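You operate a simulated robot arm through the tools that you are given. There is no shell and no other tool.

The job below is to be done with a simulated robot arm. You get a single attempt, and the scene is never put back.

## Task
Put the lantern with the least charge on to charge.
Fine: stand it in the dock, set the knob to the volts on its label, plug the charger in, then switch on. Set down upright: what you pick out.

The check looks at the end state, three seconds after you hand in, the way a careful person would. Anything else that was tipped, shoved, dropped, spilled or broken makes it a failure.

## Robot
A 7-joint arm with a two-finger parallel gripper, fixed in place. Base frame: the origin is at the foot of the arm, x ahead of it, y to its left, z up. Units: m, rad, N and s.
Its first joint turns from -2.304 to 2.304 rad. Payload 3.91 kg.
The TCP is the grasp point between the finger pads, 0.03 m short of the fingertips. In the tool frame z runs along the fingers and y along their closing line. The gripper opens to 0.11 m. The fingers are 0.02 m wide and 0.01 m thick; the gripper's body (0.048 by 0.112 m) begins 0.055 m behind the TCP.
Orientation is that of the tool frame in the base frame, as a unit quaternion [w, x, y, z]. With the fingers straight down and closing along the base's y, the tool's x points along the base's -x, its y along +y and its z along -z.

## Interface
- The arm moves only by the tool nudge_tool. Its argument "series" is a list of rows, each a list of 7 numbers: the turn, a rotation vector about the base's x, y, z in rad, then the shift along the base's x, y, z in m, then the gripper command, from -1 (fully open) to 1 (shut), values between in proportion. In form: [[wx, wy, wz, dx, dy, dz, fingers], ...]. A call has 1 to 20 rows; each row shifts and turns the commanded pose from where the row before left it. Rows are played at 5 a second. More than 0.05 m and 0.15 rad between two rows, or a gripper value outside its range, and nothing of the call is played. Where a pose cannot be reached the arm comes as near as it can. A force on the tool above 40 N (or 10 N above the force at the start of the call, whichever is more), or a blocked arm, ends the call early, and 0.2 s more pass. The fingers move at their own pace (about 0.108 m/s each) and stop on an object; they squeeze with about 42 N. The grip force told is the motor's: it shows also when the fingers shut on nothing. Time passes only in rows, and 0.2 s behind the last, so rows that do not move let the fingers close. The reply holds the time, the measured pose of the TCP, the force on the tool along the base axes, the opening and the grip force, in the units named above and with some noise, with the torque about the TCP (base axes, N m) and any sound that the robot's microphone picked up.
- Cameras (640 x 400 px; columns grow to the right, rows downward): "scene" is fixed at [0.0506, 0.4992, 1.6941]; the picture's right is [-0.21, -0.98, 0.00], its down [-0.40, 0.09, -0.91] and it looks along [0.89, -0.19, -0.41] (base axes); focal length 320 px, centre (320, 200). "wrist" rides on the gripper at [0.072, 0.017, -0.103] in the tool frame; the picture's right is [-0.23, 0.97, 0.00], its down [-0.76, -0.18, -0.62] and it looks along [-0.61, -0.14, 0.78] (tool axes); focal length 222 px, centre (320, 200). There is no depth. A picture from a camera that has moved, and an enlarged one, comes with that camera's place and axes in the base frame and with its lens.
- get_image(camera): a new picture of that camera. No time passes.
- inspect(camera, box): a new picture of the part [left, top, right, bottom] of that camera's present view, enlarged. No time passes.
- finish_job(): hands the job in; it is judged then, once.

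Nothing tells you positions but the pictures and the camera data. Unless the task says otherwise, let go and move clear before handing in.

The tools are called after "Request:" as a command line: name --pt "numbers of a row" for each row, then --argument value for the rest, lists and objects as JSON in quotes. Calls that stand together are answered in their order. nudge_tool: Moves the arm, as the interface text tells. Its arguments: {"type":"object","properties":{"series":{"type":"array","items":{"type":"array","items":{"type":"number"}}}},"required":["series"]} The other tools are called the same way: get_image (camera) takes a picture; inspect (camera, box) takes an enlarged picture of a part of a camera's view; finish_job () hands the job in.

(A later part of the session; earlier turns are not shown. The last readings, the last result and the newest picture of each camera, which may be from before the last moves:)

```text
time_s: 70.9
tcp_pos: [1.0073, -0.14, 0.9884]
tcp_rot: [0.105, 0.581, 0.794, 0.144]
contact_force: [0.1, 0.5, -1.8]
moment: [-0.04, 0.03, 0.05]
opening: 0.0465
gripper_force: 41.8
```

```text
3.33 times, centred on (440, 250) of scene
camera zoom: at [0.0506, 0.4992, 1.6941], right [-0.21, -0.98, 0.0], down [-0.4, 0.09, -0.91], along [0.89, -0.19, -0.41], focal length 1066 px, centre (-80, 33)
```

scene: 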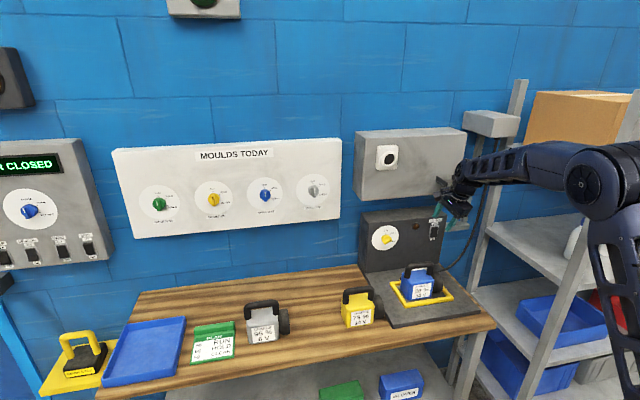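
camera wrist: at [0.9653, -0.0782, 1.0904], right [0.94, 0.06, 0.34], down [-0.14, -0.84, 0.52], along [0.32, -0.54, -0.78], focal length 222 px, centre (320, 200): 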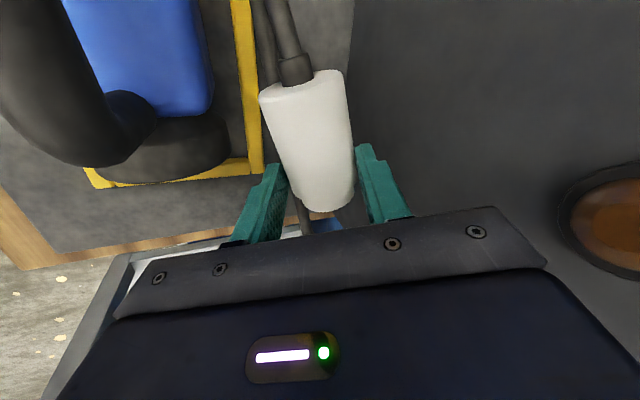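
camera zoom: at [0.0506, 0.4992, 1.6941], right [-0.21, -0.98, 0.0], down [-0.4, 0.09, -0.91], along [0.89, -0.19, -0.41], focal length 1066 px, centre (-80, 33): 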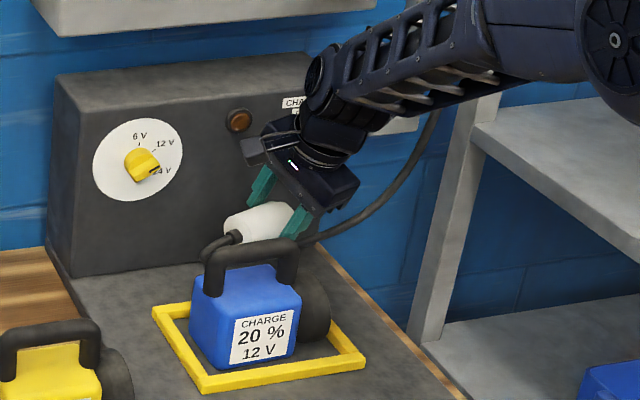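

The plug is off the surface and nothing else moved. Because the tool is now perpendicular to the plug, I'll set it down on the free strip of the dock to the right of the frame with its nose pointing at the wall, and re-grip it there at a slant without ever un-caging it. First: rise, retreat and turn.

Request:
nudge_tool --pt "0 0 0 -0.012 -0.01 0.03 1" --pt "0 0 0 -0.012 -0.01 0.03 1" --pt "0 0 0 -0.012 -0.012 0.03 1" --pt "0 0 0 -0.012 -0.012 0.03 1" --pt "0 0 0.1416 -0.002 0 0 1" --pt "0 0 0.1416 -0.002 0 0 1" --pt "0 0 0.1416 -0.002 0 0 1" --pt "0 0 0.1416 0 0 0 1" --pt "0 0 0.1416 0 0 0 1" --pt "0 0 0.1416 0 0 0 1" --pt "0 0 0.1416 0 0 0 1" --pt "0 0 0.1416 0 0 0 1" --pt "0 0 0.1416 0 0 0 1" --pt "0 0 0 0 0 0 1"

Request:
nudge_tool --pt "-0.1163 0 0 0 0 0 1" --pt "-0.1163 0 0 0 0 0 1" --pt "-0.1163 0 0 0 0 0 1" --pt "0 0 0 0 0 0 1"

Request:
get_image --camera "wrist"

Request:
get_image --camera "scene"

```text
time_s: 73.9
tcp_pos: [0.9517, -0.1831, 1.1084]
tcp_rot: [0.0, -0.006, 0.984, 0.178]
contact_force: [-0.6, -0.4, -1.1]
moment: [-0.01, -0.06, 0.01]
opening: 0.0461
gripper_force: 42.1
```

```text
time_s: 74.9
tcp_pos: [0.9521, -0.1847, 1.1082]
tcp_rot: [-0.001, -0.006, 1.0, 0.002]
contact_force: [0.5, 0.4, -2.3]
moment: [-0.02, -0.01, 0.03]
opening: 0.0462
gripper_force: 41.4
```

```text
taken
camera wrist: at [0.8798, -0.1698, 1.2118], right [0.22, 0.98, 0.01], down [0.76, -0.17, 0.62], along [0.61, -0.13, -0.78], focal length 222 px, centre (320, 200)
```

wrist: 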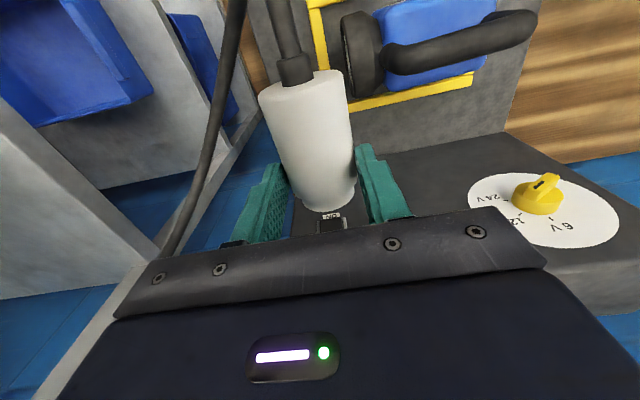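

```text
taken
```

scene: 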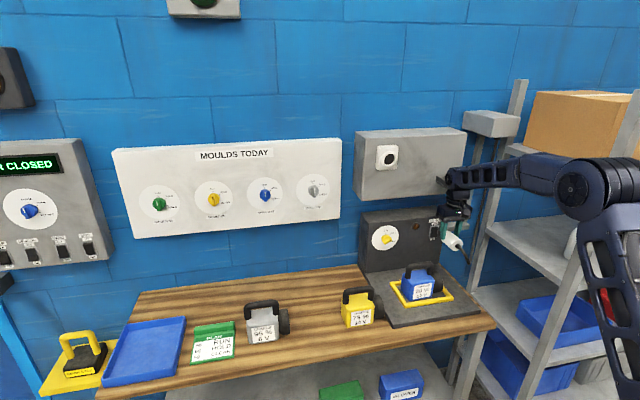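

The plug now points at the wall with the tool straight down. I'll lower it onto the strip right of the frame (y≈−0.2135).

Request:
nudge_tool --pt "0 0 0 0 -0.0097 -0.01 1" --pt "0 0 0 0 -0.0097 -0.01 1" --pt "0 0 0 0 -0.0097 -0.02 1" --pt "0 0 0 0 0 -0.03 1" --pt "0 0 0 0 0 -0.03 1" --pt "0 0 0 0 0 -0.03 1" --pt "0 0 0 0 0 -0.02 1" --pt "0 0 0 0 0 -0.01 1" --pt "0 0 0 0 0 0 1"

Request:
get_image --camera "wrist"

Request:
inspect --camera "scene" --box '[390, 220, 500, 310]'

```text
time_s: 76.9
tcp_pos: [0.9537, -0.2109, 0.9483]
tcp_rot: [-0.001, -0.006, 1.0, 0.003]
contact_force: [0.7, -0.4, -2.2]
moment: [-0.02, 0.0, 0.0]
opening: 0.0459
gripper_force: 42.2
```

```text
taken
camera wrist: at [0.8813, -0.1978, 1.0523], right [0.22, 0.98, 0.01], down [0.76, -0.17, 0.62], along [0.61, -0.13, -0.78], focal length 222 px, centre (320, 200)
```

wrist: 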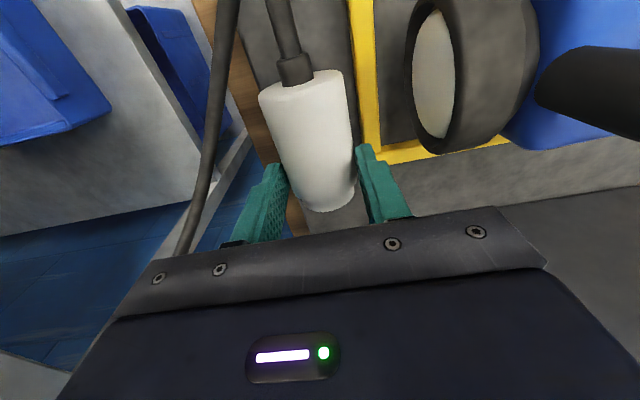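

```text
4.44 times, centred on (445, 265) of scene
camera zoom: at [0.0506, 0.4992, 1.6941], right [-0.21, -0.98, 0.0], down [-0.4, 0.09, -0.91], along [0.89, -0.19, -0.41], focal length 1421 px, centre (-236, -89)
```

zoom: 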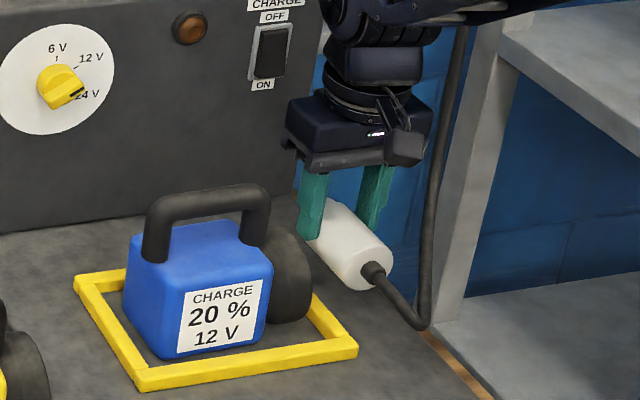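

The plug is above the strip, level and pointing at the wall. I'll lower it to contact in small steps.

Request:
nudge_tool --pt "0 0 0 0 -0.002 -0.006 1" --pt "0 0 0 0 0 -0.006 1" --pt "0 0 0 0 0 -0.004 1" --pt "0 0 0 0 0 0 1"

Request:
nudge_tool --pt "0 0 0 0 0 -0.002 1" --pt "0 0 0 0 0 -0.002 1" --pt "0 0 0 0 0 0 1"

```text
time_s: 77.9
tcp_pos: [0.9526, -0.2143, 0.9329]
tcp_rot: [0.0, -0.006, 1.0, 0.004]
contact_force: [-0.2, 0.2, -2.2]
moment: [0.02, -0.03, 0.03]
opening: 0.0456
gripper_force: 42.4
```

```text
time_s: 78.7
tcp_pos: [0.9524, -0.2169, 0.9285]
tcp_rot: [-0.001, -0.006, 1.0, 0.003]
contact_force: [0.0, 0.4, -1.5]
moment: [-0.05, -0.02, 0.0]
opening: 0.0459
gripper_force: 41.6
```

Request:
nudge_tool --pt "0 0 0 0 0.002 -0.002 1" --pt "0 0 0 0 0 -0.002 1" --pt "0 0 0 0 0 0 1"

Request:
inspect --camera "scene" --box '[420, 240, 490, 300]'

```text
time_s: 79.5
tcp_pos: [0.9535, -0.2137, 0.9249]
tcp_rot: [0.001, -0.006, 1.0, 0.004]
contact_force: [-1.2, 0.3, 5.1]
moment: [-0.05, -0.04, -0.02]
opening: 0.0459
gripper_force: 41.7
```

```text
6.67 times, centred on (455, 270) of scene
camera zoom: at [0.0506, 0.4992, 1.6941], right [-0.21, -0.98, 0.0], down [-0.4, 0.09, -0.91], along [0.89, -0.19, -0.41], focal length 2132 px, centre (-580, -267)
```

zoom: 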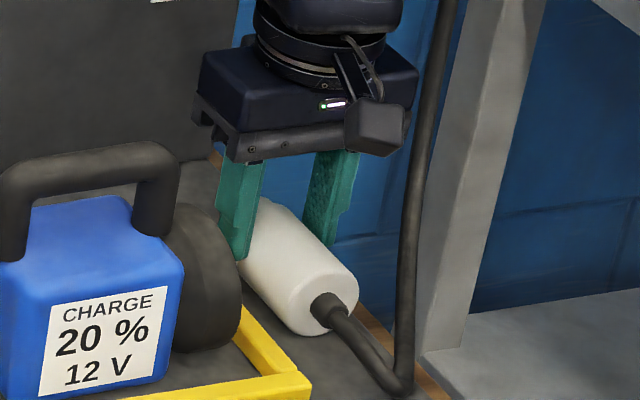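

The plug rests on the dock strip. Now I'll open the fingers just 3 mm per side so it stays caged, then swing the tool around the plug to a forward slant while shifting the grip toward its cable end.

Request:
nudge_tool --pt "0 0 0 0 0 0.001 0.1" --pt "0 0 0 0 0 0 0.03" --pt "0 0 0 0 0 0 0.03"

Request:
inspect --camera "wrist" --box '[220, 20, 440, 240]'

```text
time_s: 80.3
tcp_pos: [0.953, -0.2137, 0.9259]
tcp_rot: [0.0, -0.005, 1.0, 0.003]
contact_force: [0.3, -0.2, 0.3]
moment: [0.0, -0.01, 0.03]
opening: 0.0533
gripper_force: 0.0
```

```text
1.82 times, centred on (330, 130) of wrist
camera zoom: at [0.8802, -0.1987, 1.0289], right [0.22, 0.98, 0.01], down [0.76, -0.17, 0.62], along [0.61, -0.13, -0.78], focal length 404 px, centre (302, 327)
```

zoom: 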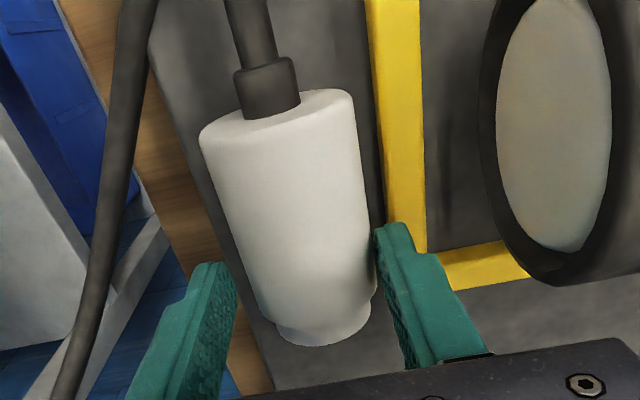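

The plug stays put on the strip between the fingers. I'll now swing the tool forward around it in steps.

Request:
nudge_tool --pt "0 -0.1247 0 -0.0046 0 0.0008 0.03" --pt "0 -0.1247 0 -0.0045 0 0.0005 0.03" --pt "0 -0.1247 0 -0.0045 0 -0.0008 0.03" --pt "0 -0.1247 0 -0.0043 0 -0.0011 0.03" --pt "0 0 0 0 0 0 0.03"

Request:
inspect --camera "wrist" --box '[220, 20, 440, 240]'

Request:
inspect --camera "scene" --box '[420, 240, 490, 300]'

```text
time_s: 81.5
tcp_pos: [0.9348, -0.2124, 0.9257]
tcp_rot: [0.246, -0.006, 0.969, 0.002]
contact_force: [0.1, 0.8, 0.0]
moment: [0.02, 0.02, 0.01]
opening: 0.0532
gripper_force: 0.0
```

```text
1.82 times, centred on (330, 130) of wrist
camera zoom: at [0.8212, -0.1992, 0.981], right [0.19, 0.98, 0.11], down [0.37, -0.17, 0.91], along [0.91, -0.13, -0.4], focal length 404 px, centre (302, 327)
```

zoom: 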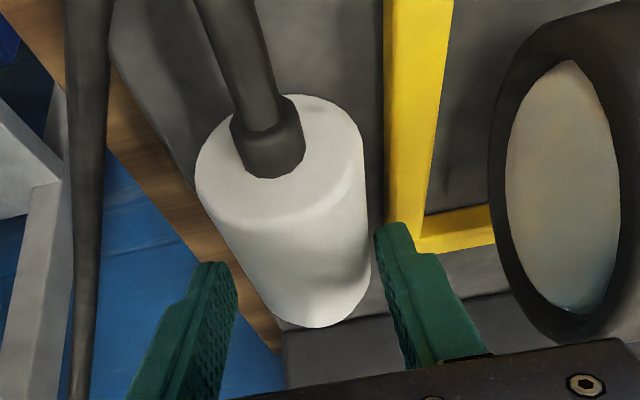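

```text
6.67 times, centred on (455, 270) of scene
camera zoom: at [0.0506, 0.4992, 1.6941], right [-0.21, -0.98, 0.0], down [-0.4, 0.09, -0.91], along [0.89, -0.19, -0.41], focal length 2132 px, centre (-580, -267)
```

zoom: 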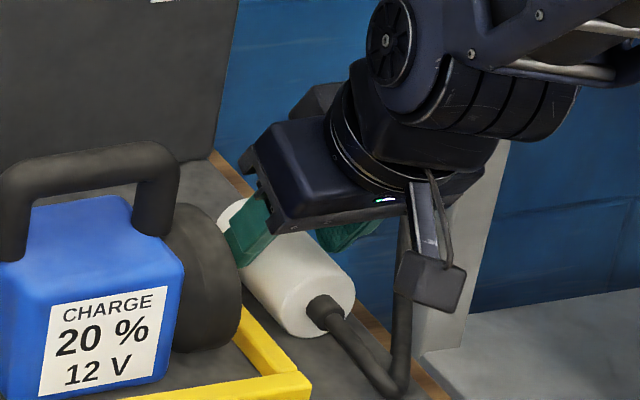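

The swing works (now ~61° below horizontal) and the plug hasn't moved. I'll continue to about 40° below horizontal.

Request:
nudge_tool --pt "0 -0.1247 0 -0.0042 0 -0.0017 0.03" --pt "0 -0.1247 0 -0.004 0 -0.002 0.03" --pt "0 -0.1247 0 -0.0038 0 -0.0022 0.03" --pt "0 0 0 0 0 0 0.03"

Request:
inspect --camera "wrist" --box '[220, 20, 440, 240]'

Request:
inspect --camera "scene" --box '[420, 240, 490, 300]'

```text
time_s: 82.5
tcp_pos: [0.9219, -0.2118, 0.9196]
tcp_rot: [0.423, -0.007, 0.906, 0.001]
contact_force: [1.4, 0.4, 0.4]
moment: [-0.02, 0.03, 0.01]
opening: 0.0536
gripper_force: 0.2
```

```text
1.82 times, centred on (330, 130) of wrist
camera zoom: at [0.7967, -0.1984, 0.9298], right [0.13, 0.98, 0.17], down [0.01, -0.17, 0.98], along [0.99, -0.13, -0.04], focal length 404 px, centre (302, 327)
```

zoom: 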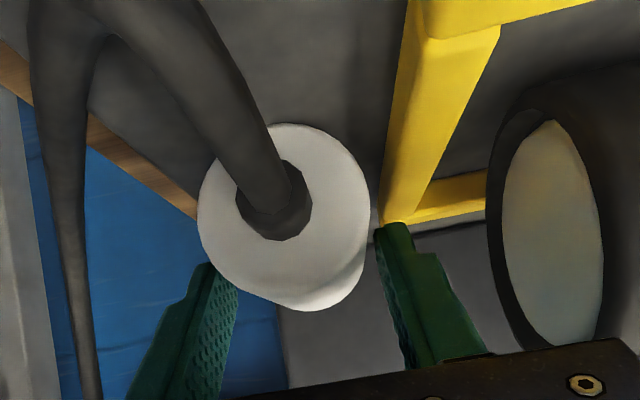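

```text
6.67 times, centred on (455, 270) of scene
camera zoom: at [0.0506, 0.4992, 1.6941], right [-0.21, -0.98, 0.0], down [-0.4, 0.09, -0.91], along [0.89, -0.19, -0.41], focal length 2132 px, centre (-580, -267)
```

zoom: 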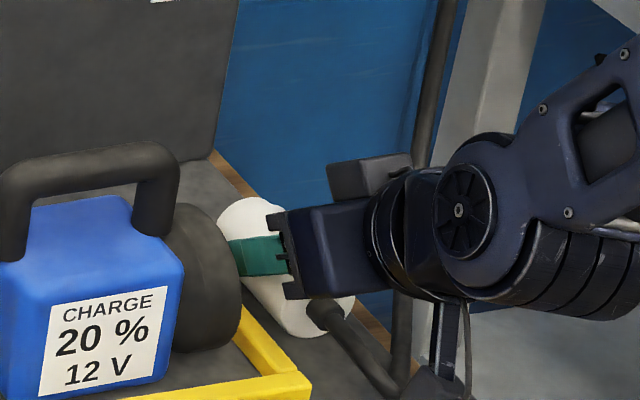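

The tool is now at 40° below horizontal with the plug still caged, about 32 mm from its cable end. I'll advance 3 mm along the tool axis and close.

Request:
nudge_tool --pt "0 0 0 0.0023 0 -0.0019 0.03" --pt "0 0 0 0 0 0 0.2" --pt "0 0 0 0 0 0 0.6" --pt "0 0 0 0 0 0 1" --pt "0 0 0 0 0 0 1"

Request:
inspect --camera "scene" --box '[420, 240, 490, 300]'

```text
time_s: 83.7
tcp_pos: [0.9255, -0.2138, 0.9178]
tcp_rot: [0.423, -0.007, 0.906, 0.002]
contact_force: [0.9, -0.7, 2.9]
moment: [0.01, -0.15, -0.02]
opening: 0.0467
gripper_force: 41.6
```

```text
6.67 times, centred on (455, 270) of scene
camera zoom: at [0.0506, 0.4992, 1.6941], right [-0.21, -0.98, 0.0], down [-0.4, 0.09, -0.91], along [0.89, -0.19, -0.41], focal length 2132 px, centre (-580, -267)
```

zoom: 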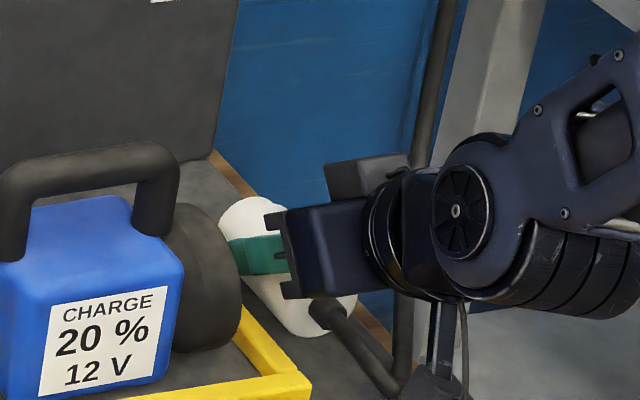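

The plug is gripped at a 40° slant. I'll lift it straight up, then carry it to just in front of the socket.

Request:
nudge_tool --pt "0 0 0 0 0 0.01 1" --pt "0 0 0 -0.002 0 0.03 1" --pt "0 0 0 -0.006 0 0.04 1" --pt "0 0 0 -0.006 0 0.04 1" --pt "0 0 0 -0.006 0 0.04 1" --pt "0 0 0 -0.006 0 0.04 1" --pt "0 0 0 0 0.031 0.033 1" --pt "0 0 0 0 0.032 0.033 1" --pt "0 0 0 0 0.032 0.033 1" --pt "0 0 0 0 0.032 0.033 1" --pt "0 0 0 0 0.032 0.033 1" --pt "0 0 0 0 0.032 0.033 1" --pt "0 0 0 0 0.032 0.033 1" --pt "0 0 0 0 0.032 0.033 1" --pt "0 0 0 0 0 0 1"

Request:
get_image --camera "wrist"

Request:
get_image --camera "scene"

Request:
inspect --camera "scene" --box '[360, 130, 440, 190]'

```text
time_s: 86.9
tcp_pos: [0.8989, 0.0446, 1.3819]
tcp_rot: [0.422, -0.007, 0.907, 0.001]
contact_force: [0.0, -0.1, -1.8]
moment: [-0.01, 0.02, 0.02]
opening: 0.0468
gripper_force: 41.7
```

```text
taken
camera wrist: at [0.7733, 0.0588, 1.3915], right [0.13, 0.98, 0.17], down [0.02, -0.17, 0.98], along [0.99, -0.13, -0.04], focal length 222 px, centre (320, 200)
```

wrist: 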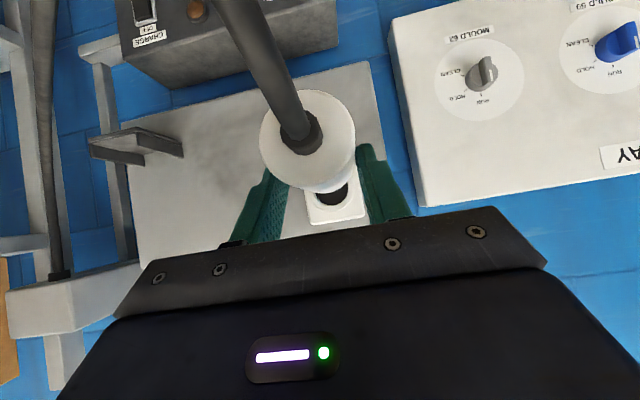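

```text
taken
```

scene: 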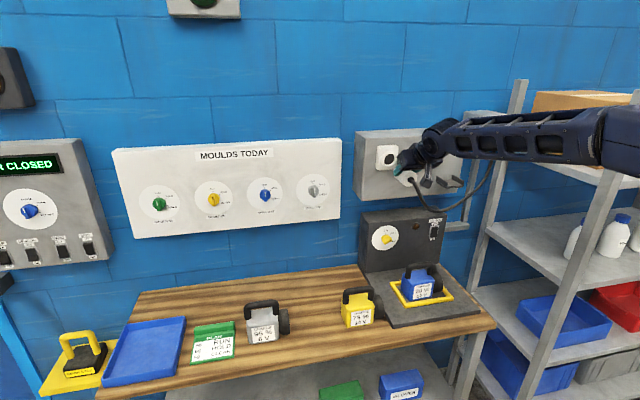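

```text
6.67 times, centred on (400, 160) of scene
camera zoom: at [0.0506, 0.4992, 1.6941], right [-0.21, -0.98, 0.0], down [-0.4, 0.09, -0.91], along [0.89, -0.19, -0.41], focal length 2132 px, centre (-213, 467)
```

zoom: 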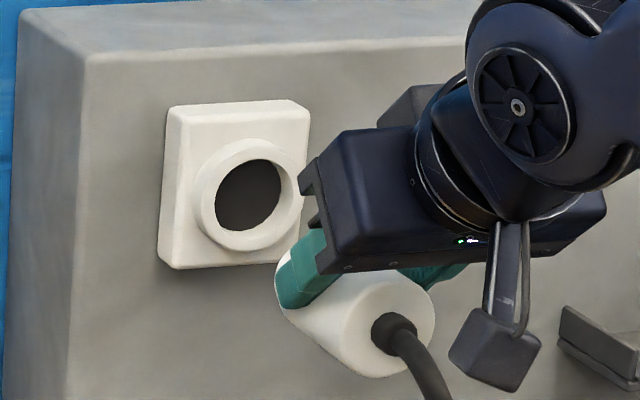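

The plug is in front of the socket again. I'll trim the small yaw, move 4 mm right and bring the nose close to the mouth.

Request:
nudge_tool --pt "0 0 -0.012 0.02 -0.0042 0 1" --pt "0 0 0 0.025 0 0 1" --pt "0 0 0 0.015 0 0 1" --pt "0 0 0 0.008 0 0 1" --pt "0 0 0 0 0 0 1"

Request:
nudge_tool --pt "0 0 0 0 0 0 1"

Request:
inspect --camera "scene" --box '[372, 140, 416, 173]'

Request:
inspect --camera "wrist" --box '[230, 60, 390, 220]'

```text
time_s: 88.1
tcp_pos: [0.9673, 0.0393, 1.3808]
tcp_rot: [0.422, -0.001, 0.907, -0.002]
contact_force: [-0.7, 0.1, -1.3]
moment: [0.01, 0.02, 0.0]
opening: 0.0465
gripper_force: 42.2
```

```text
time_s: 88.5
tcp_pos: [0.9671, 0.0397, 1.3816]
tcp_rot: [0.422, -0.001, 0.907, -0.002]
contact_force: [-0.4, 0.2, -2.3]
moment: [0.0, 0.04, 0.0]
opening: 0.0467
gripper_force: 42.1
```

```text
12.12 times, centred on (394, 156) of scene
camera zoom: at [0.0506, 0.4992, 1.6941], right [-0.21, -0.98, 0.0], down [-0.4, 0.09, -0.91], along [0.89, -0.19, -0.41], focal length 3876 px, centre (-577, 727)
```

zoom: 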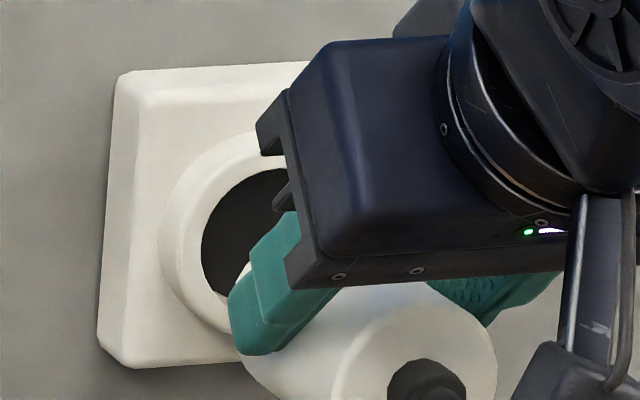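

```text
2.50 times, centred on (310, 140) of wrist
camera zoom: at [0.8417, 0.0545, 1.3913], right [0.15, 0.97, 0.17], down [0.01, -0.17, 0.98], along [0.99, -0.14, -0.04], focal length 555 px, centre (345, 350)
```

zoom: 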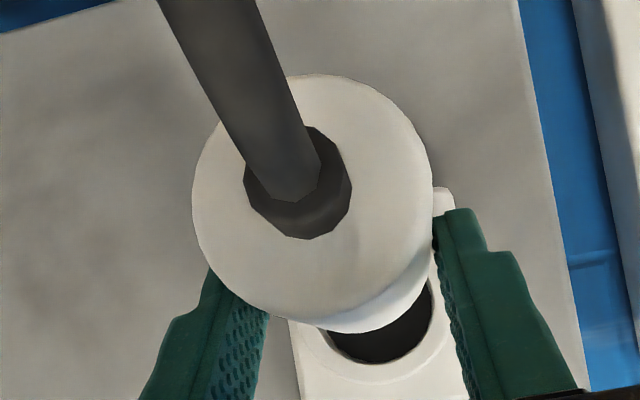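

The close-up shows the plug sits about 8–10 mm lower in the fingers than I assumed (near face centre at z≈1.355). I'll back off slightly, raise 8 mm and check its height and tilt against the socket.

Request:
nudge_tool --pt "0 0 0 -0.015 0 0.004 1" --pt "0 0 0 0 0 0.004 1" --pt "0 0 0 0 0 0 1"

Request:
inspect --camera "scene" --box '[370, 135, 430, 180]'

Request:
inspect --camera "wrist" --box '[230, 60, 390, 220]'

```text
time_s: 89.3
tcp_pos: [0.9511, 0.0388, 1.3885]
tcp_rot: [0.422, -0.001, 0.907, -0.001]
contact_force: [1.1, 0.2, -1.9]
moment: [0.02, 0.02, 0.0]
opening: 0.0466
gripper_force: 41.6
```

```text
8.89 times, centred on (400, 158) of scene
camera zoom: at [0.0506, 0.4992, 1.6941], right [-0.21, -0.98, 0.0], down [-0.4, 0.09, -0.91], along [0.89, -0.19, -0.41], focal length 2842 px, centre (-391, 578)
```

zoom: 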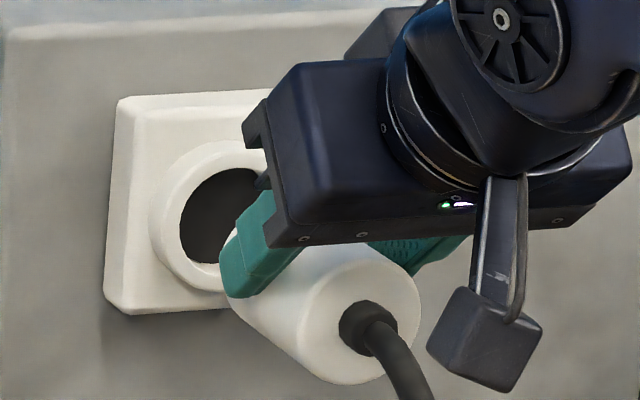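

```text
2.50 times, centred on (310, 140) of wrist
camera zoom: at [0.8257, 0.0541, 1.3992], right [0.15, 0.97, 0.17], down [0.01, -0.17, 0.98], along [0.99, -0.14, -0.04], focal length 555 px, centre (345, 350)
```

zoom: 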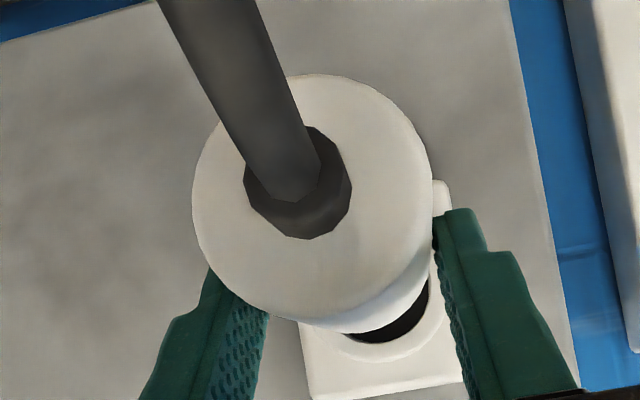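

Measured against the socket, the plug needs to go up about 4 mm, left about 1 mm, and be tipped nose-down by about 2.3°. I'll apply that and re-check.

Request:
nudge_tool --pt "0 0.04 0 0.0008 0.0013 0.0046 1" --pt "0 0 0 0 0 0 1"

Request:
inspect --camera "wrist" --box '[250, 80, 390, 220]'

Request:
inspect --camera "scene" --box '[370, 135, 430, 180]'

```text
time_s: 89.9
tcp_pos: [0.9517, 0.0404, 1.3939]
tcp_rot: [0.404, -0.001, 0.915, -0.001]
contact_force: [-1.6, 0.3, -1.8]
moment: [0.03, 0.04, 0.01]
opening: 0.0465
gripper_force: 41.7
```

```text
2.86 times, centred on (320, 150) of wrist
camera zoom: at [0.8269, 0.0548, 1.4092], right [0.15, 0.97, 0.16], down [0.05, -0.17, 0.98], along [0.99, -0.14, -0.08], focal length 635 px, centre (320, 343)
```

zoom: 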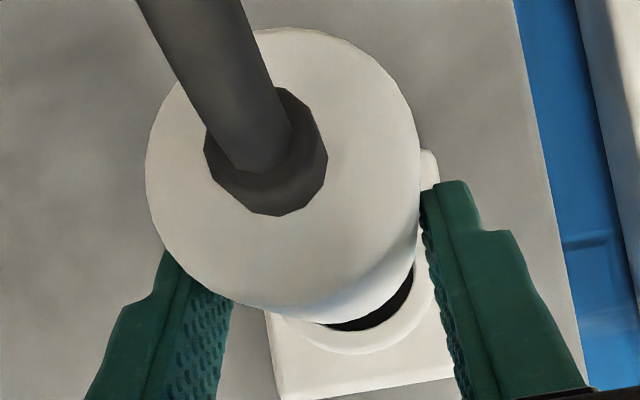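

```text
8.89 times, centred on (400, 158) of scene
camera zoom: at [0.0506, 0.4992, 1.6941], right [-0.21, -0.98, 0.0], down [-0.4, 0.09, -0.91], along [0.89, -0.19, -0.41], focal length 2842 px, centre (-391, 578)
```

zoom: 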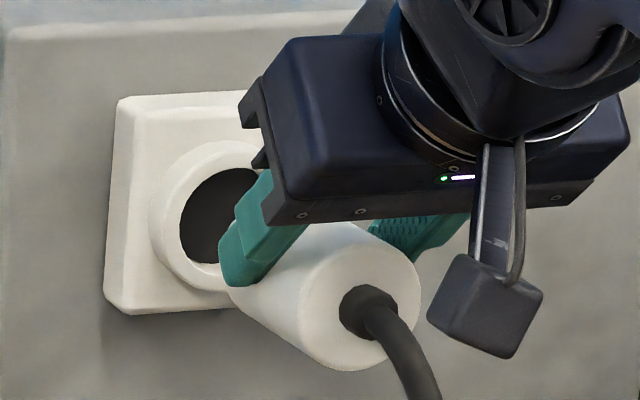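

Now the plug is level to about 1° and lined up to within 1 mm. I'll shift 1 mm left and advance 2 cm, then check again.

Request:
nudge_tool --pt "0 0 0 0.006 0.001 0.0005 1" --pt "0 0 0 0.007 0 0 1" --pt "0 0 0 0.007 0 0 1" --pt "0 0 0 0 0 0 1"

Request:
inspect --camera "wrist" --box '[250, 80, 390, 220]'

Request:
inspect --camera "scene" --box '[375, 140, 415, 170]'

```text
time_s: 90.9
tcp_pos: [0.9735, 0.0412, 1.393]
tcp_rot: [0.404, -0.001, 0.915, -0.001]
contact_force: [0.2, 0.2, -1.3]
moment: [0.01, -0.02, 0.01]
opening: 0.0466
gripper_force: 42.0
```

```text
2.86 times, centred on (320, 150) of wrist
camera zoom: at [0.8479, 0.0561, 1.4091], right [0.15, 0.97, 0.16], down [0.05, -0.17, 0.98], along [0.99, -0.14, -0.08], focal length 635 px, centre (320, 343)
```

zoom: 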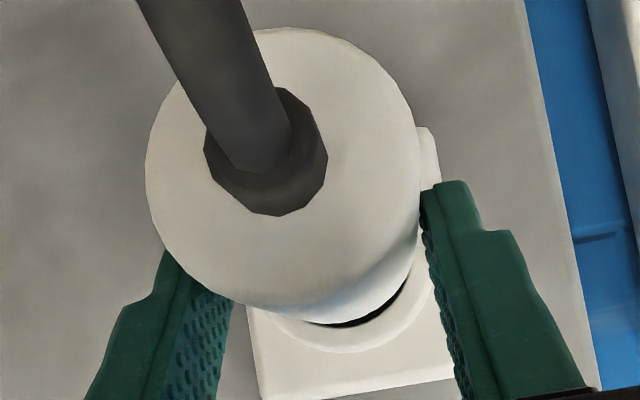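

```text
13.33 times, centred on (395, 155) of scene
camera zoom: at [0.0506, 0.4992, 1.6941], right [-0.21, -0.98, 0.0], down [-0.4, 0.09, -0.91], along [0.89, -0.19, -0.41], focal length 4263 px, centre (-680, 800)
```

zoom: 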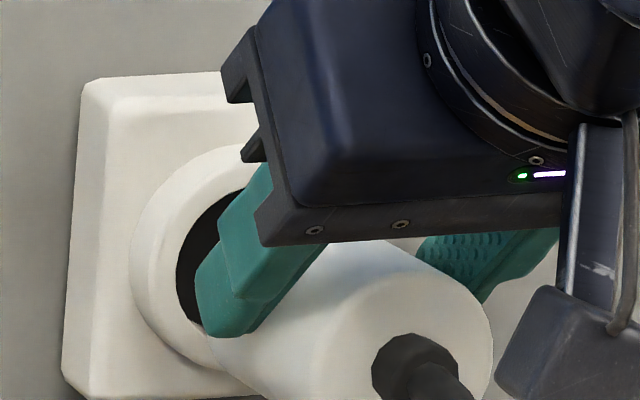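

Alignment holds within 1 mm; the plug is nose-down by about 1.5°. I'll take out that tilt and start pushing in.

Request:
nudge_tool --pt "0 -0.025 0 -0.0005 0 0.0004 1" --pt "0 0 0 0.003 0 0 1" --pt "0 0 0 0.003 0 0 1" --pt "0 0 0 0.003 0 0 1" --pt "0 0 0 0 0 0 1"

Request:
inspect --camera "wrist" --box '[250, 80, 390, 220]'

Request:
inspect --camera "scene" --box '[375, 140, 415, 170]'

```text
time_s: 92.1
tcp_pos: [0.9798, 0.0402, 1.395]
tcp_rot: [0.415, -0.002, 0.91, -0.001]
contact_force: [-0.1, 0.2, -1.5]
moment: [0.03, -0.01, -0.02]
opening: 0.0465
gripper_force: 42.0
```

```text
2.86 times, centred on (320, 150) of wrist
camera zoom: at [0.8552, 0.0553, 1.4074], right [0.15, 0.97, 0.17], down [0.03, -0.17, 0.98], along [0.99, -0.14, -0.05], focal length 635 px, centre (320, 343)
```

zoom: 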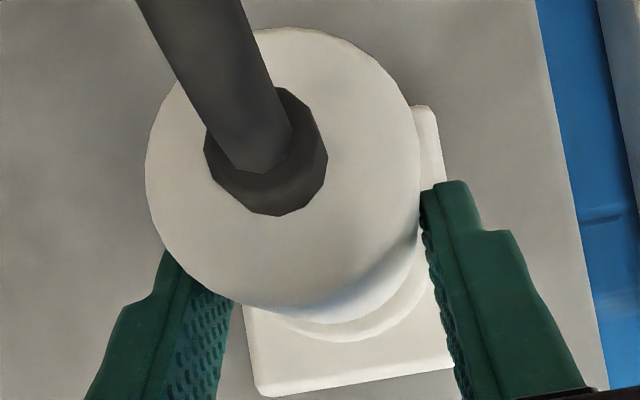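

```text
13.33 times, centred on (395, 155) of scene
camera zoom: at [0.0506, 0.4992, 1.6941], right [-0.21, -0.98, 0.0], down [-0.4, 0.09, -0.91], along [0.89, -0.19, -0.41], focal length 4263 px, centre (-680, 800)
```

zoom: 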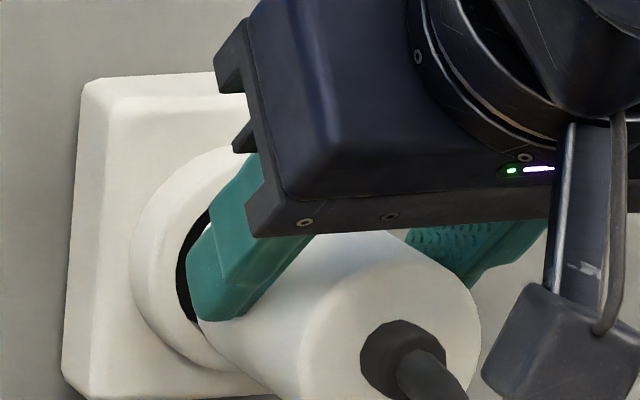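

Level now, and about 0.8 mm high. I'll trim that and continue pushing.

Request:
nudge_tool --pt "0 0 0 0.002 0 -0.0007 1" --pt "0 0 0 0.003 0 0 1" --pt "0 0 0 0.002 0 0 1" --pt "0 0 0 0 0 0 1"

Request:
inspect --camera "wrist" --box '[250, 80, 390, 220]'

```text
time_s: 93.1
tcp_pos: [0.9878, 0.0399, 1.3944]
tcp_rot: [0.415, -0.001, 0.91, -0.001]
contact_force: [-0.4, 0.4, -0.8]
moment: [0.0, 0.0, 0.01]
opening: 0.0465
gripper_force: 42.5
```

```text
2.86 times, centred on (320, 150) of wrist
camera zoom: at [0.8622, 0.0554, 1.4066], right [0.15, 0.97, 0.17], down [0.03, -0.17, 0.98], along [0.99, -0.14, -0.05], focal length 635 px, centre (320, 343)
```

zoom: 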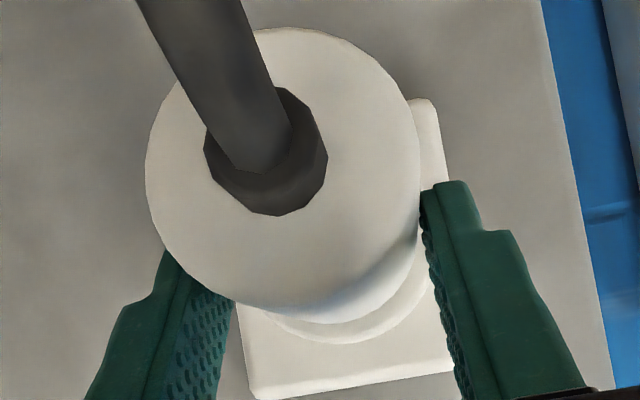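

The nose should be inside now with no contact force. Continuing toward the seat.

Request:
nudge_tool --pt "0 0 0 0.002 0 0 1" --pt "0 0 0 0.002 0 0 1" --pt "0 0 0 0.0015 0 0 1" --pt "0 0 0 0 0 0 1"

```text
time_s: 94.1
tcp_pos: [0.9945, 0.04, 1.3947]
tcp_rot: [0.416, 0.0, 0.91, -0.002]
contact_force: [0.2, 0.6, -1.9]
moment: [-0.02, -0.02, -0.03]
opening: 0.0467
gripper_force: 41.9
```

Request:
nudge_tool --pt "0 0 0 0.0015 0 0 1" --pt "0 0 0 0.0015 0 0 1" --pt "0 0 0 0 0 0 1"

Request:
inspect --camera "wrist" --box '[250, 80, 390, 220]'

```text
time_s: 94.9
tcp_pos: [0.9966, 0.0406, 1.3951]
tcp_rot: [0.414, -0.001, 0.91, -0.002]
contact_force: [-28.4, 0.0, -12.2]
moment: [-0.08, 0.85, -0.26]
opening: 0.0465
gripper_force: 41.5
heard: snap
```

```text
2.86 times, centred on (320, 150) of wrist
camera zoom: at [0.8699, 0.056, 1.4067], right [0.15, 0.97, 0.17], down [0.03, -0.17, 0.98], along [0.99, -0.14, -0.06], focal length 635 px, centre (320, 343)
```

zoom: 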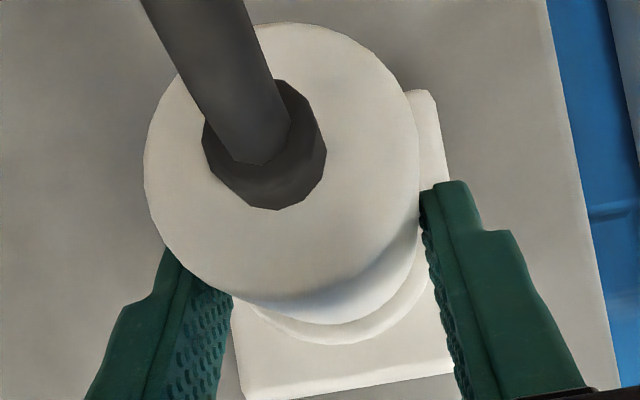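

I heard a snap: the plug has latched this time. I'll open the fingers a few millimetres, still caging it, and check that it stays.

Request:
nudge_tool --pt "0 0 0 0 0 0 0.1" --pt "0 0 0 0 0 0 0.05" --pt "0 0 0 0 0 0 0.03" --pt "0 0 0 0 0 0 0.03" --pt "0 0 0 0 0 0 0.03"

Request:
inspect --camera "wrist" --box '[230, 60, 410, 230]'

Request:
inspect --camera "scene" --box '[370, 135, 430, 180]'

```text
time_s: 96.1
tcp_pos: [0.9973, 0.0405, 1.3956]
tcp_rot: [0.415, -0.001, 0.91, -0.001]
contact_force: [-0.3, -0.4, -0.5]
moment: [0.0, -0.03, -0.01]
opening: 0.053
gripper_force: 0.1
```

```text
2.35 times, centred on (320, 145) of wrist
camera zoom: at [0.8711, 0.0557, 1.4069], right [0.15, 0.97, 0.17], down [0.03, -0.17, 0.98], along [0.99, -0.14, -0.05], focal length 523 px, centre (320, 329)
```

zoom: 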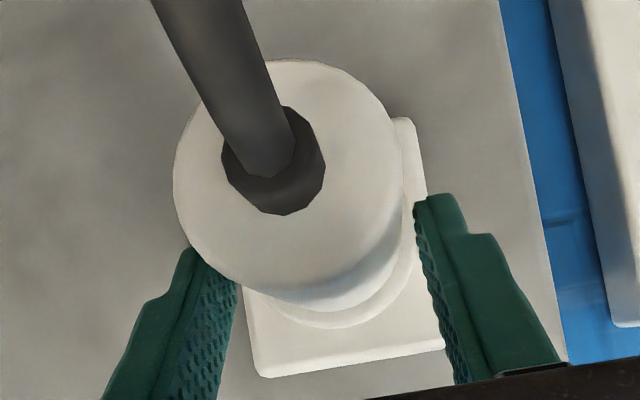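

```text
8.89 times, centred on (400, 158) of scene
camera zoom: at [0.0506, 0.4992, 1.6941], right [-0.21, -0.98, 0.0], down [-0.4, 0.09, -0.91], along [0.89, -0.19, -0.41], focal length 2842 px, centre (-391, 578)
```

zoom: 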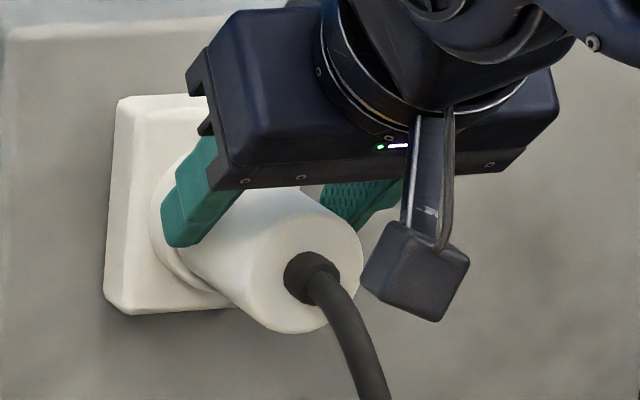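

The plug stays firmly in the socket. I'll open wider and withdraw up and back along the tool axis.

Request:
nudge_tool --pt "0 0 0 0 0 0 -0.3" --pt "0 0 0 0 0 0 -0.4" --pt "0 0 0 -0.011 0 0.01 -0.4" --pt "0 0 0 -0.0227 0 0.0197 -0.4" --pt "0 0 0 -0.0227 0 0.0197 -0.4" --pt "0 0 0 -0.0227 0 0.0197 -0.4" --pt "0 0 0 -0.0227 0 0.0197 -0.4" --pt "0 0 0 0 0 0 -0.4"

Request:
get_image --camera "scene"

Request:
inspect --camera "scene" --box '[350, 110, 510, 250]'

Request:
get_image --camera "wrist"

```text
time_s: 97.9
tcp_pos: [0.8959, 0.0385, 1.4841]
tcp_rot: [0.414, -0.001, 0.91, -0.002]
contact_force: [0.2, -0.1, -0.3]
moment: [0.01, 0.02, 0.01]
opening: 0.077
gripper_force: 0.0
```

```text
taken
```

scene: 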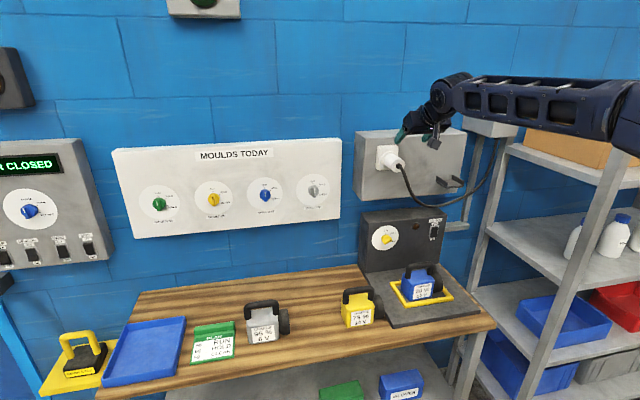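

```text
2.86 times, centred on (430, 180) of scene
camera zoom: at [0.0506, 0.4992, 1.6941], right [-0.21, -0.98, 0.0], down [-0.4, 0.09, -0.91], along [0.89, -0.19, -0.41], focal length 914 px, centre (6, 257)
```

zoom: 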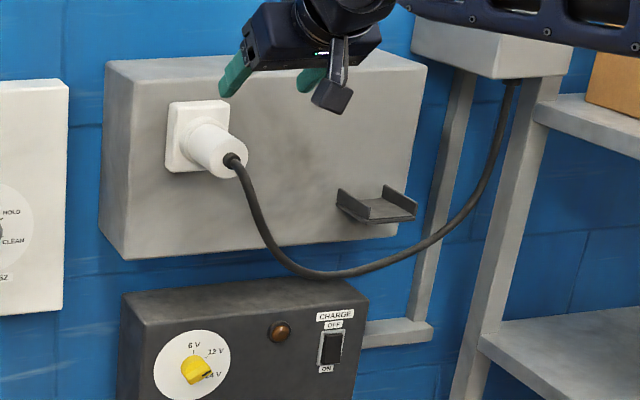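

```text
taken
camera wrist: at [0.7706, 0.0537, 1.4956], right [0.15, 0.97, 0.17], down [0.03, -0.17, 0.98], along [0.99, -0.14, -0.05], focal length 222 px, centre (320, 200)
```

wrist: 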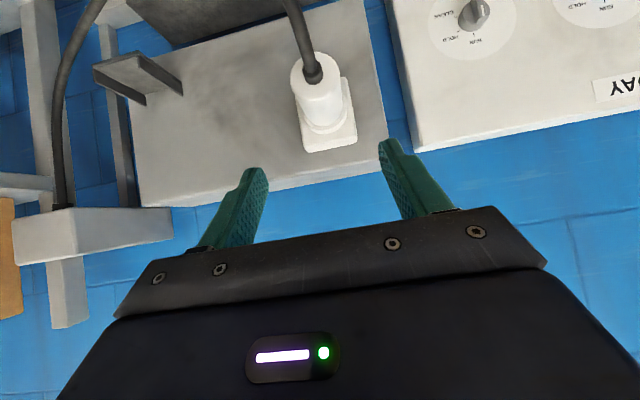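

The plug is seated, and only the switch remains. The rocker is at about (1.068, −0.196, 1.040) with ON at the bottom; I'll go around with closed fingers, staying below and in front of the hanging cable.

Request:
nudge_tool --pt "0 0.05 0 -0.03 -0.03 -0.01 0.5" --pt "0 0.05 0 -0.025 -0.035 -0.02 1" --pt "0 0.05 0 -0.015 -0.035 -0.025 1" --pt "0 0.05 0 0 -0.0335 -0.035 1" --pt "0 0 0 0 -0.0335 -0.035 1" --pt "0 0 0 0 -0.0335 -0.035 1" --pt "0 0 0 0 -0.0335 -0.035 1" --pt "0 0 0 0.007 0 -0.042 1" --pt "0 0 0 0.007 0 -0.042 1" --pt "0 0 0 0.007 0 -0.042 1" --pt "0 0 0 0.007 0 -0.042 1" --pt "0 0 0 0 0 0 1"

Request:
get_image --camera "wrist"

Request:
get_image --camera "scene"

```text
time_s: 100.5
tcp_pos: [0.8535, -0.1941, 1.1214]
tcp_rot: [0.322, -0.002, 0.947, -0.001]
contact_force: [0.0, 0.3, -0.7]
moment: [-0.01, 0.01, -0.01]
opening: 0.0
gripper_force: 38.0
```

```text
taken
camera wrist: at [0.7314, -0.1789, 1.158], right [0.18, 0.97, 0.14], down [0.22, -0.17, 0.96], along [0.96, -0.14, -0.25], focal length 222 px, centre (320, 200)
```

wrist: 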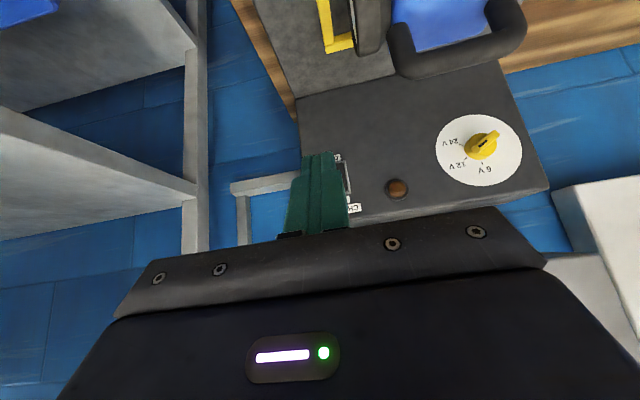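

```text
taken
```

scene: 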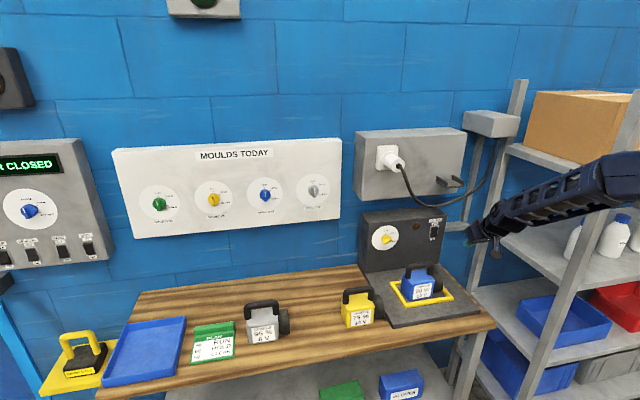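

I'll enlarge the switch in both views from here to refine where to press.

Request:
inspect --camera "wrist" --box '[280, 120, 400, 220]'

Request:
inspect --camera "scene" --box '[415, 208, 455, 248]'

```text
4.00 times, centred on (340, 170) of wrist
camera zoom: at [0.7314, -0.1789, 1.158], right [0.18, 0.97, 0.14], down [0.22, -0.17, 0.96], along [0.96, -0.14, -0.25], focal length 888 px, centre (240, 320)
```

zoom: 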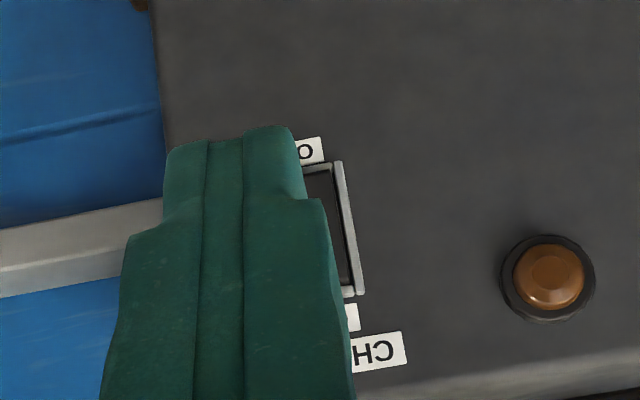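

```text
10.00 times, centred on (435, 228) of scene
camera zoom: at [0.0506, 0.4992, 1.6941], right [-0.21, -0.98, 0.0], down [-0.4, 0.09, -0.91], along [0.89, -0.19, -0.41], focal length 3197 px, centre (-830, -80)
```

zoom: 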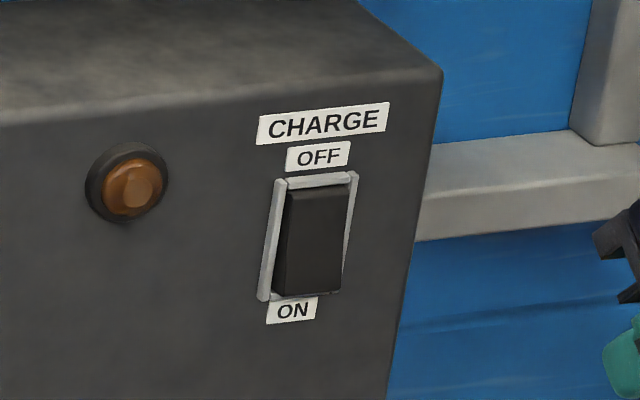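

The rocker's lower (ON) end sticks out, centred at about y −0.195; I'll aim to press at z≈1.0255. Moving in to a few centimetres short of it.

Request:
nudge_tool --pt "0 -0.05 0 0.032 -0.0003 -0.021 1" --pt "0 -0.05 0 0.032 -0.0003 -0.021 1" --pt "0 -0.05 0 0.032 -0.0002 -0.021 1" --pt "0 -0.05 0 0.03 -0.0002 -0.021 1" --pt "0 0 0 0 0 0 1"

Request:
inspect --camera "wrist" --box '[240, 60, 400, 220]'

Request:
inspect --camera "scene" --box '[410, 205, 460, 250]'

```text
time_s: 101.7
tcp_pos: [0.9794, -0.1956, 1.0358]
tcp_rot: [0.415, -0.001, 0.91, -0.002]
contact_force: [-0.2, 0.2, 0.6]
moment: [0.02, 0.01, 0.0]
opening: 0.0001
gripper_force: 37.9
```

```text
2.50 times, centred on (320, 140) of wrist
camera zoom: at [0.8538, -0.1809, 1.0476], right [0.15, 0.97, 0.17], down [0.03, -0.17, 0.98], along [0.99, -0.14, -0.05], focal length 555 px, centre (320, 350)
```

zoom: 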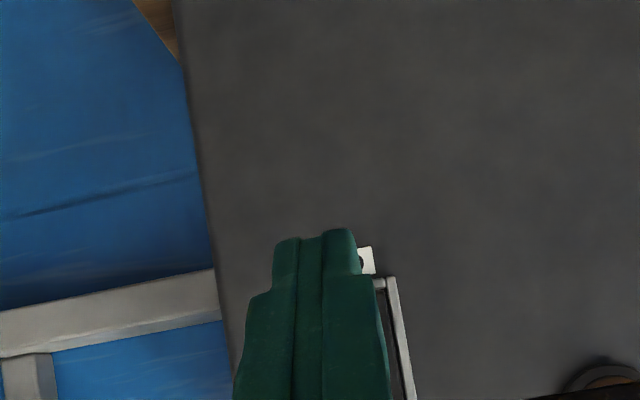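

```text
8.89 times, centred on (435, 228) of scene
camera zoom: at [0.0506, 0.4992, 1.6941], right [-0.21, -0.98, 0.0], down [-0.4, 0.09, -0.91], along [0.89, -0.19, -0.41], focal length 2842 px, centre (-702, -44)
```

zoom: 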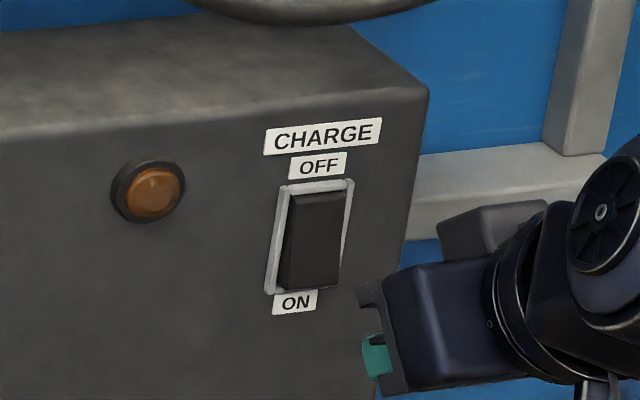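

The tip is heading for the lower part of the rocker, about 3 mm too far right. I'll shift 2.5 mm left and advance gently until it presses.

Request:
nudge_tool --pt "0 0 0 0.02 0.0025 0 1" --pt "0 0 0 0.015 0 0 1" --pt "0 0 0 0.005 0 0 1" --pt "0 0 0 0 0 0 1"

Request:
inspect --camera "scene" --box '[410, 205, 460, 250]'

Request:
inspect --camera "wrist" --box '[260, 100, 380, 220]'

```text
time_s: 102.7
tcp_pos: [1.0186, -0.1949, 1.0358]
tcp_rot: [0.415, -0.002, 0.91, -0.001]
contact_force: [0.6, 0.3, 0.6]
moment: [0.0, -0.01, -0.02]
opening: 0.0
gripper_force: 37.7
```

```text
8.89 times, centred on (435, 228) of scene
camera zoom: at [0.0506, 0.4992, 1.6941], right [-0.21, -0.98, 0.0], down [-0.4, 0.09, -0.91], along [0.89, -0.19, -0.41], focal length 2842 px, centre (-702, -44)
```

zoom: 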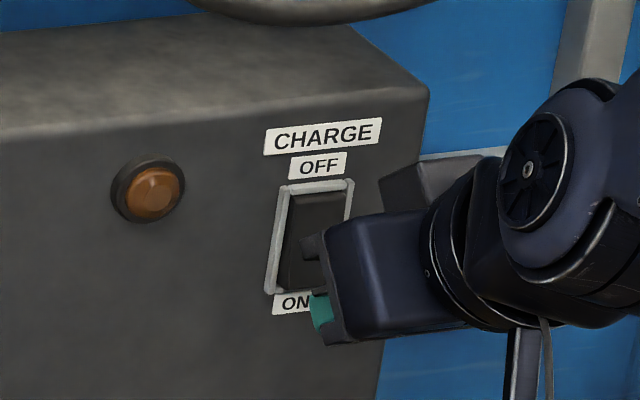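

```text
3.33 times, centred on (320, 160) of wrist
camera zoom: at [0.8931, -0.1779, 1.0483], right [0.15, 0.97, 0.17], down [0.03, -0.17, 0.98], along [0.99, -0.14, -0.05], focal length 740 px, centre (320, 333)
```

zoom: 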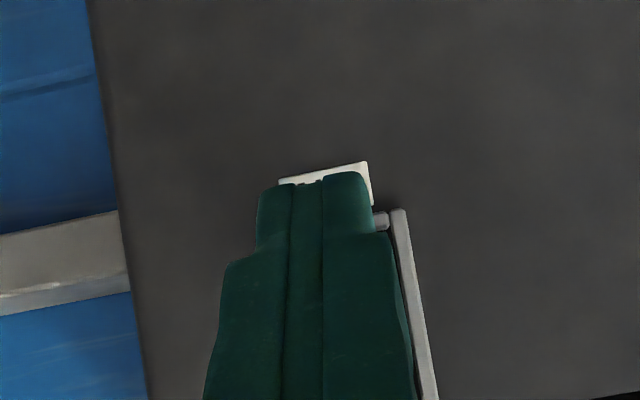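

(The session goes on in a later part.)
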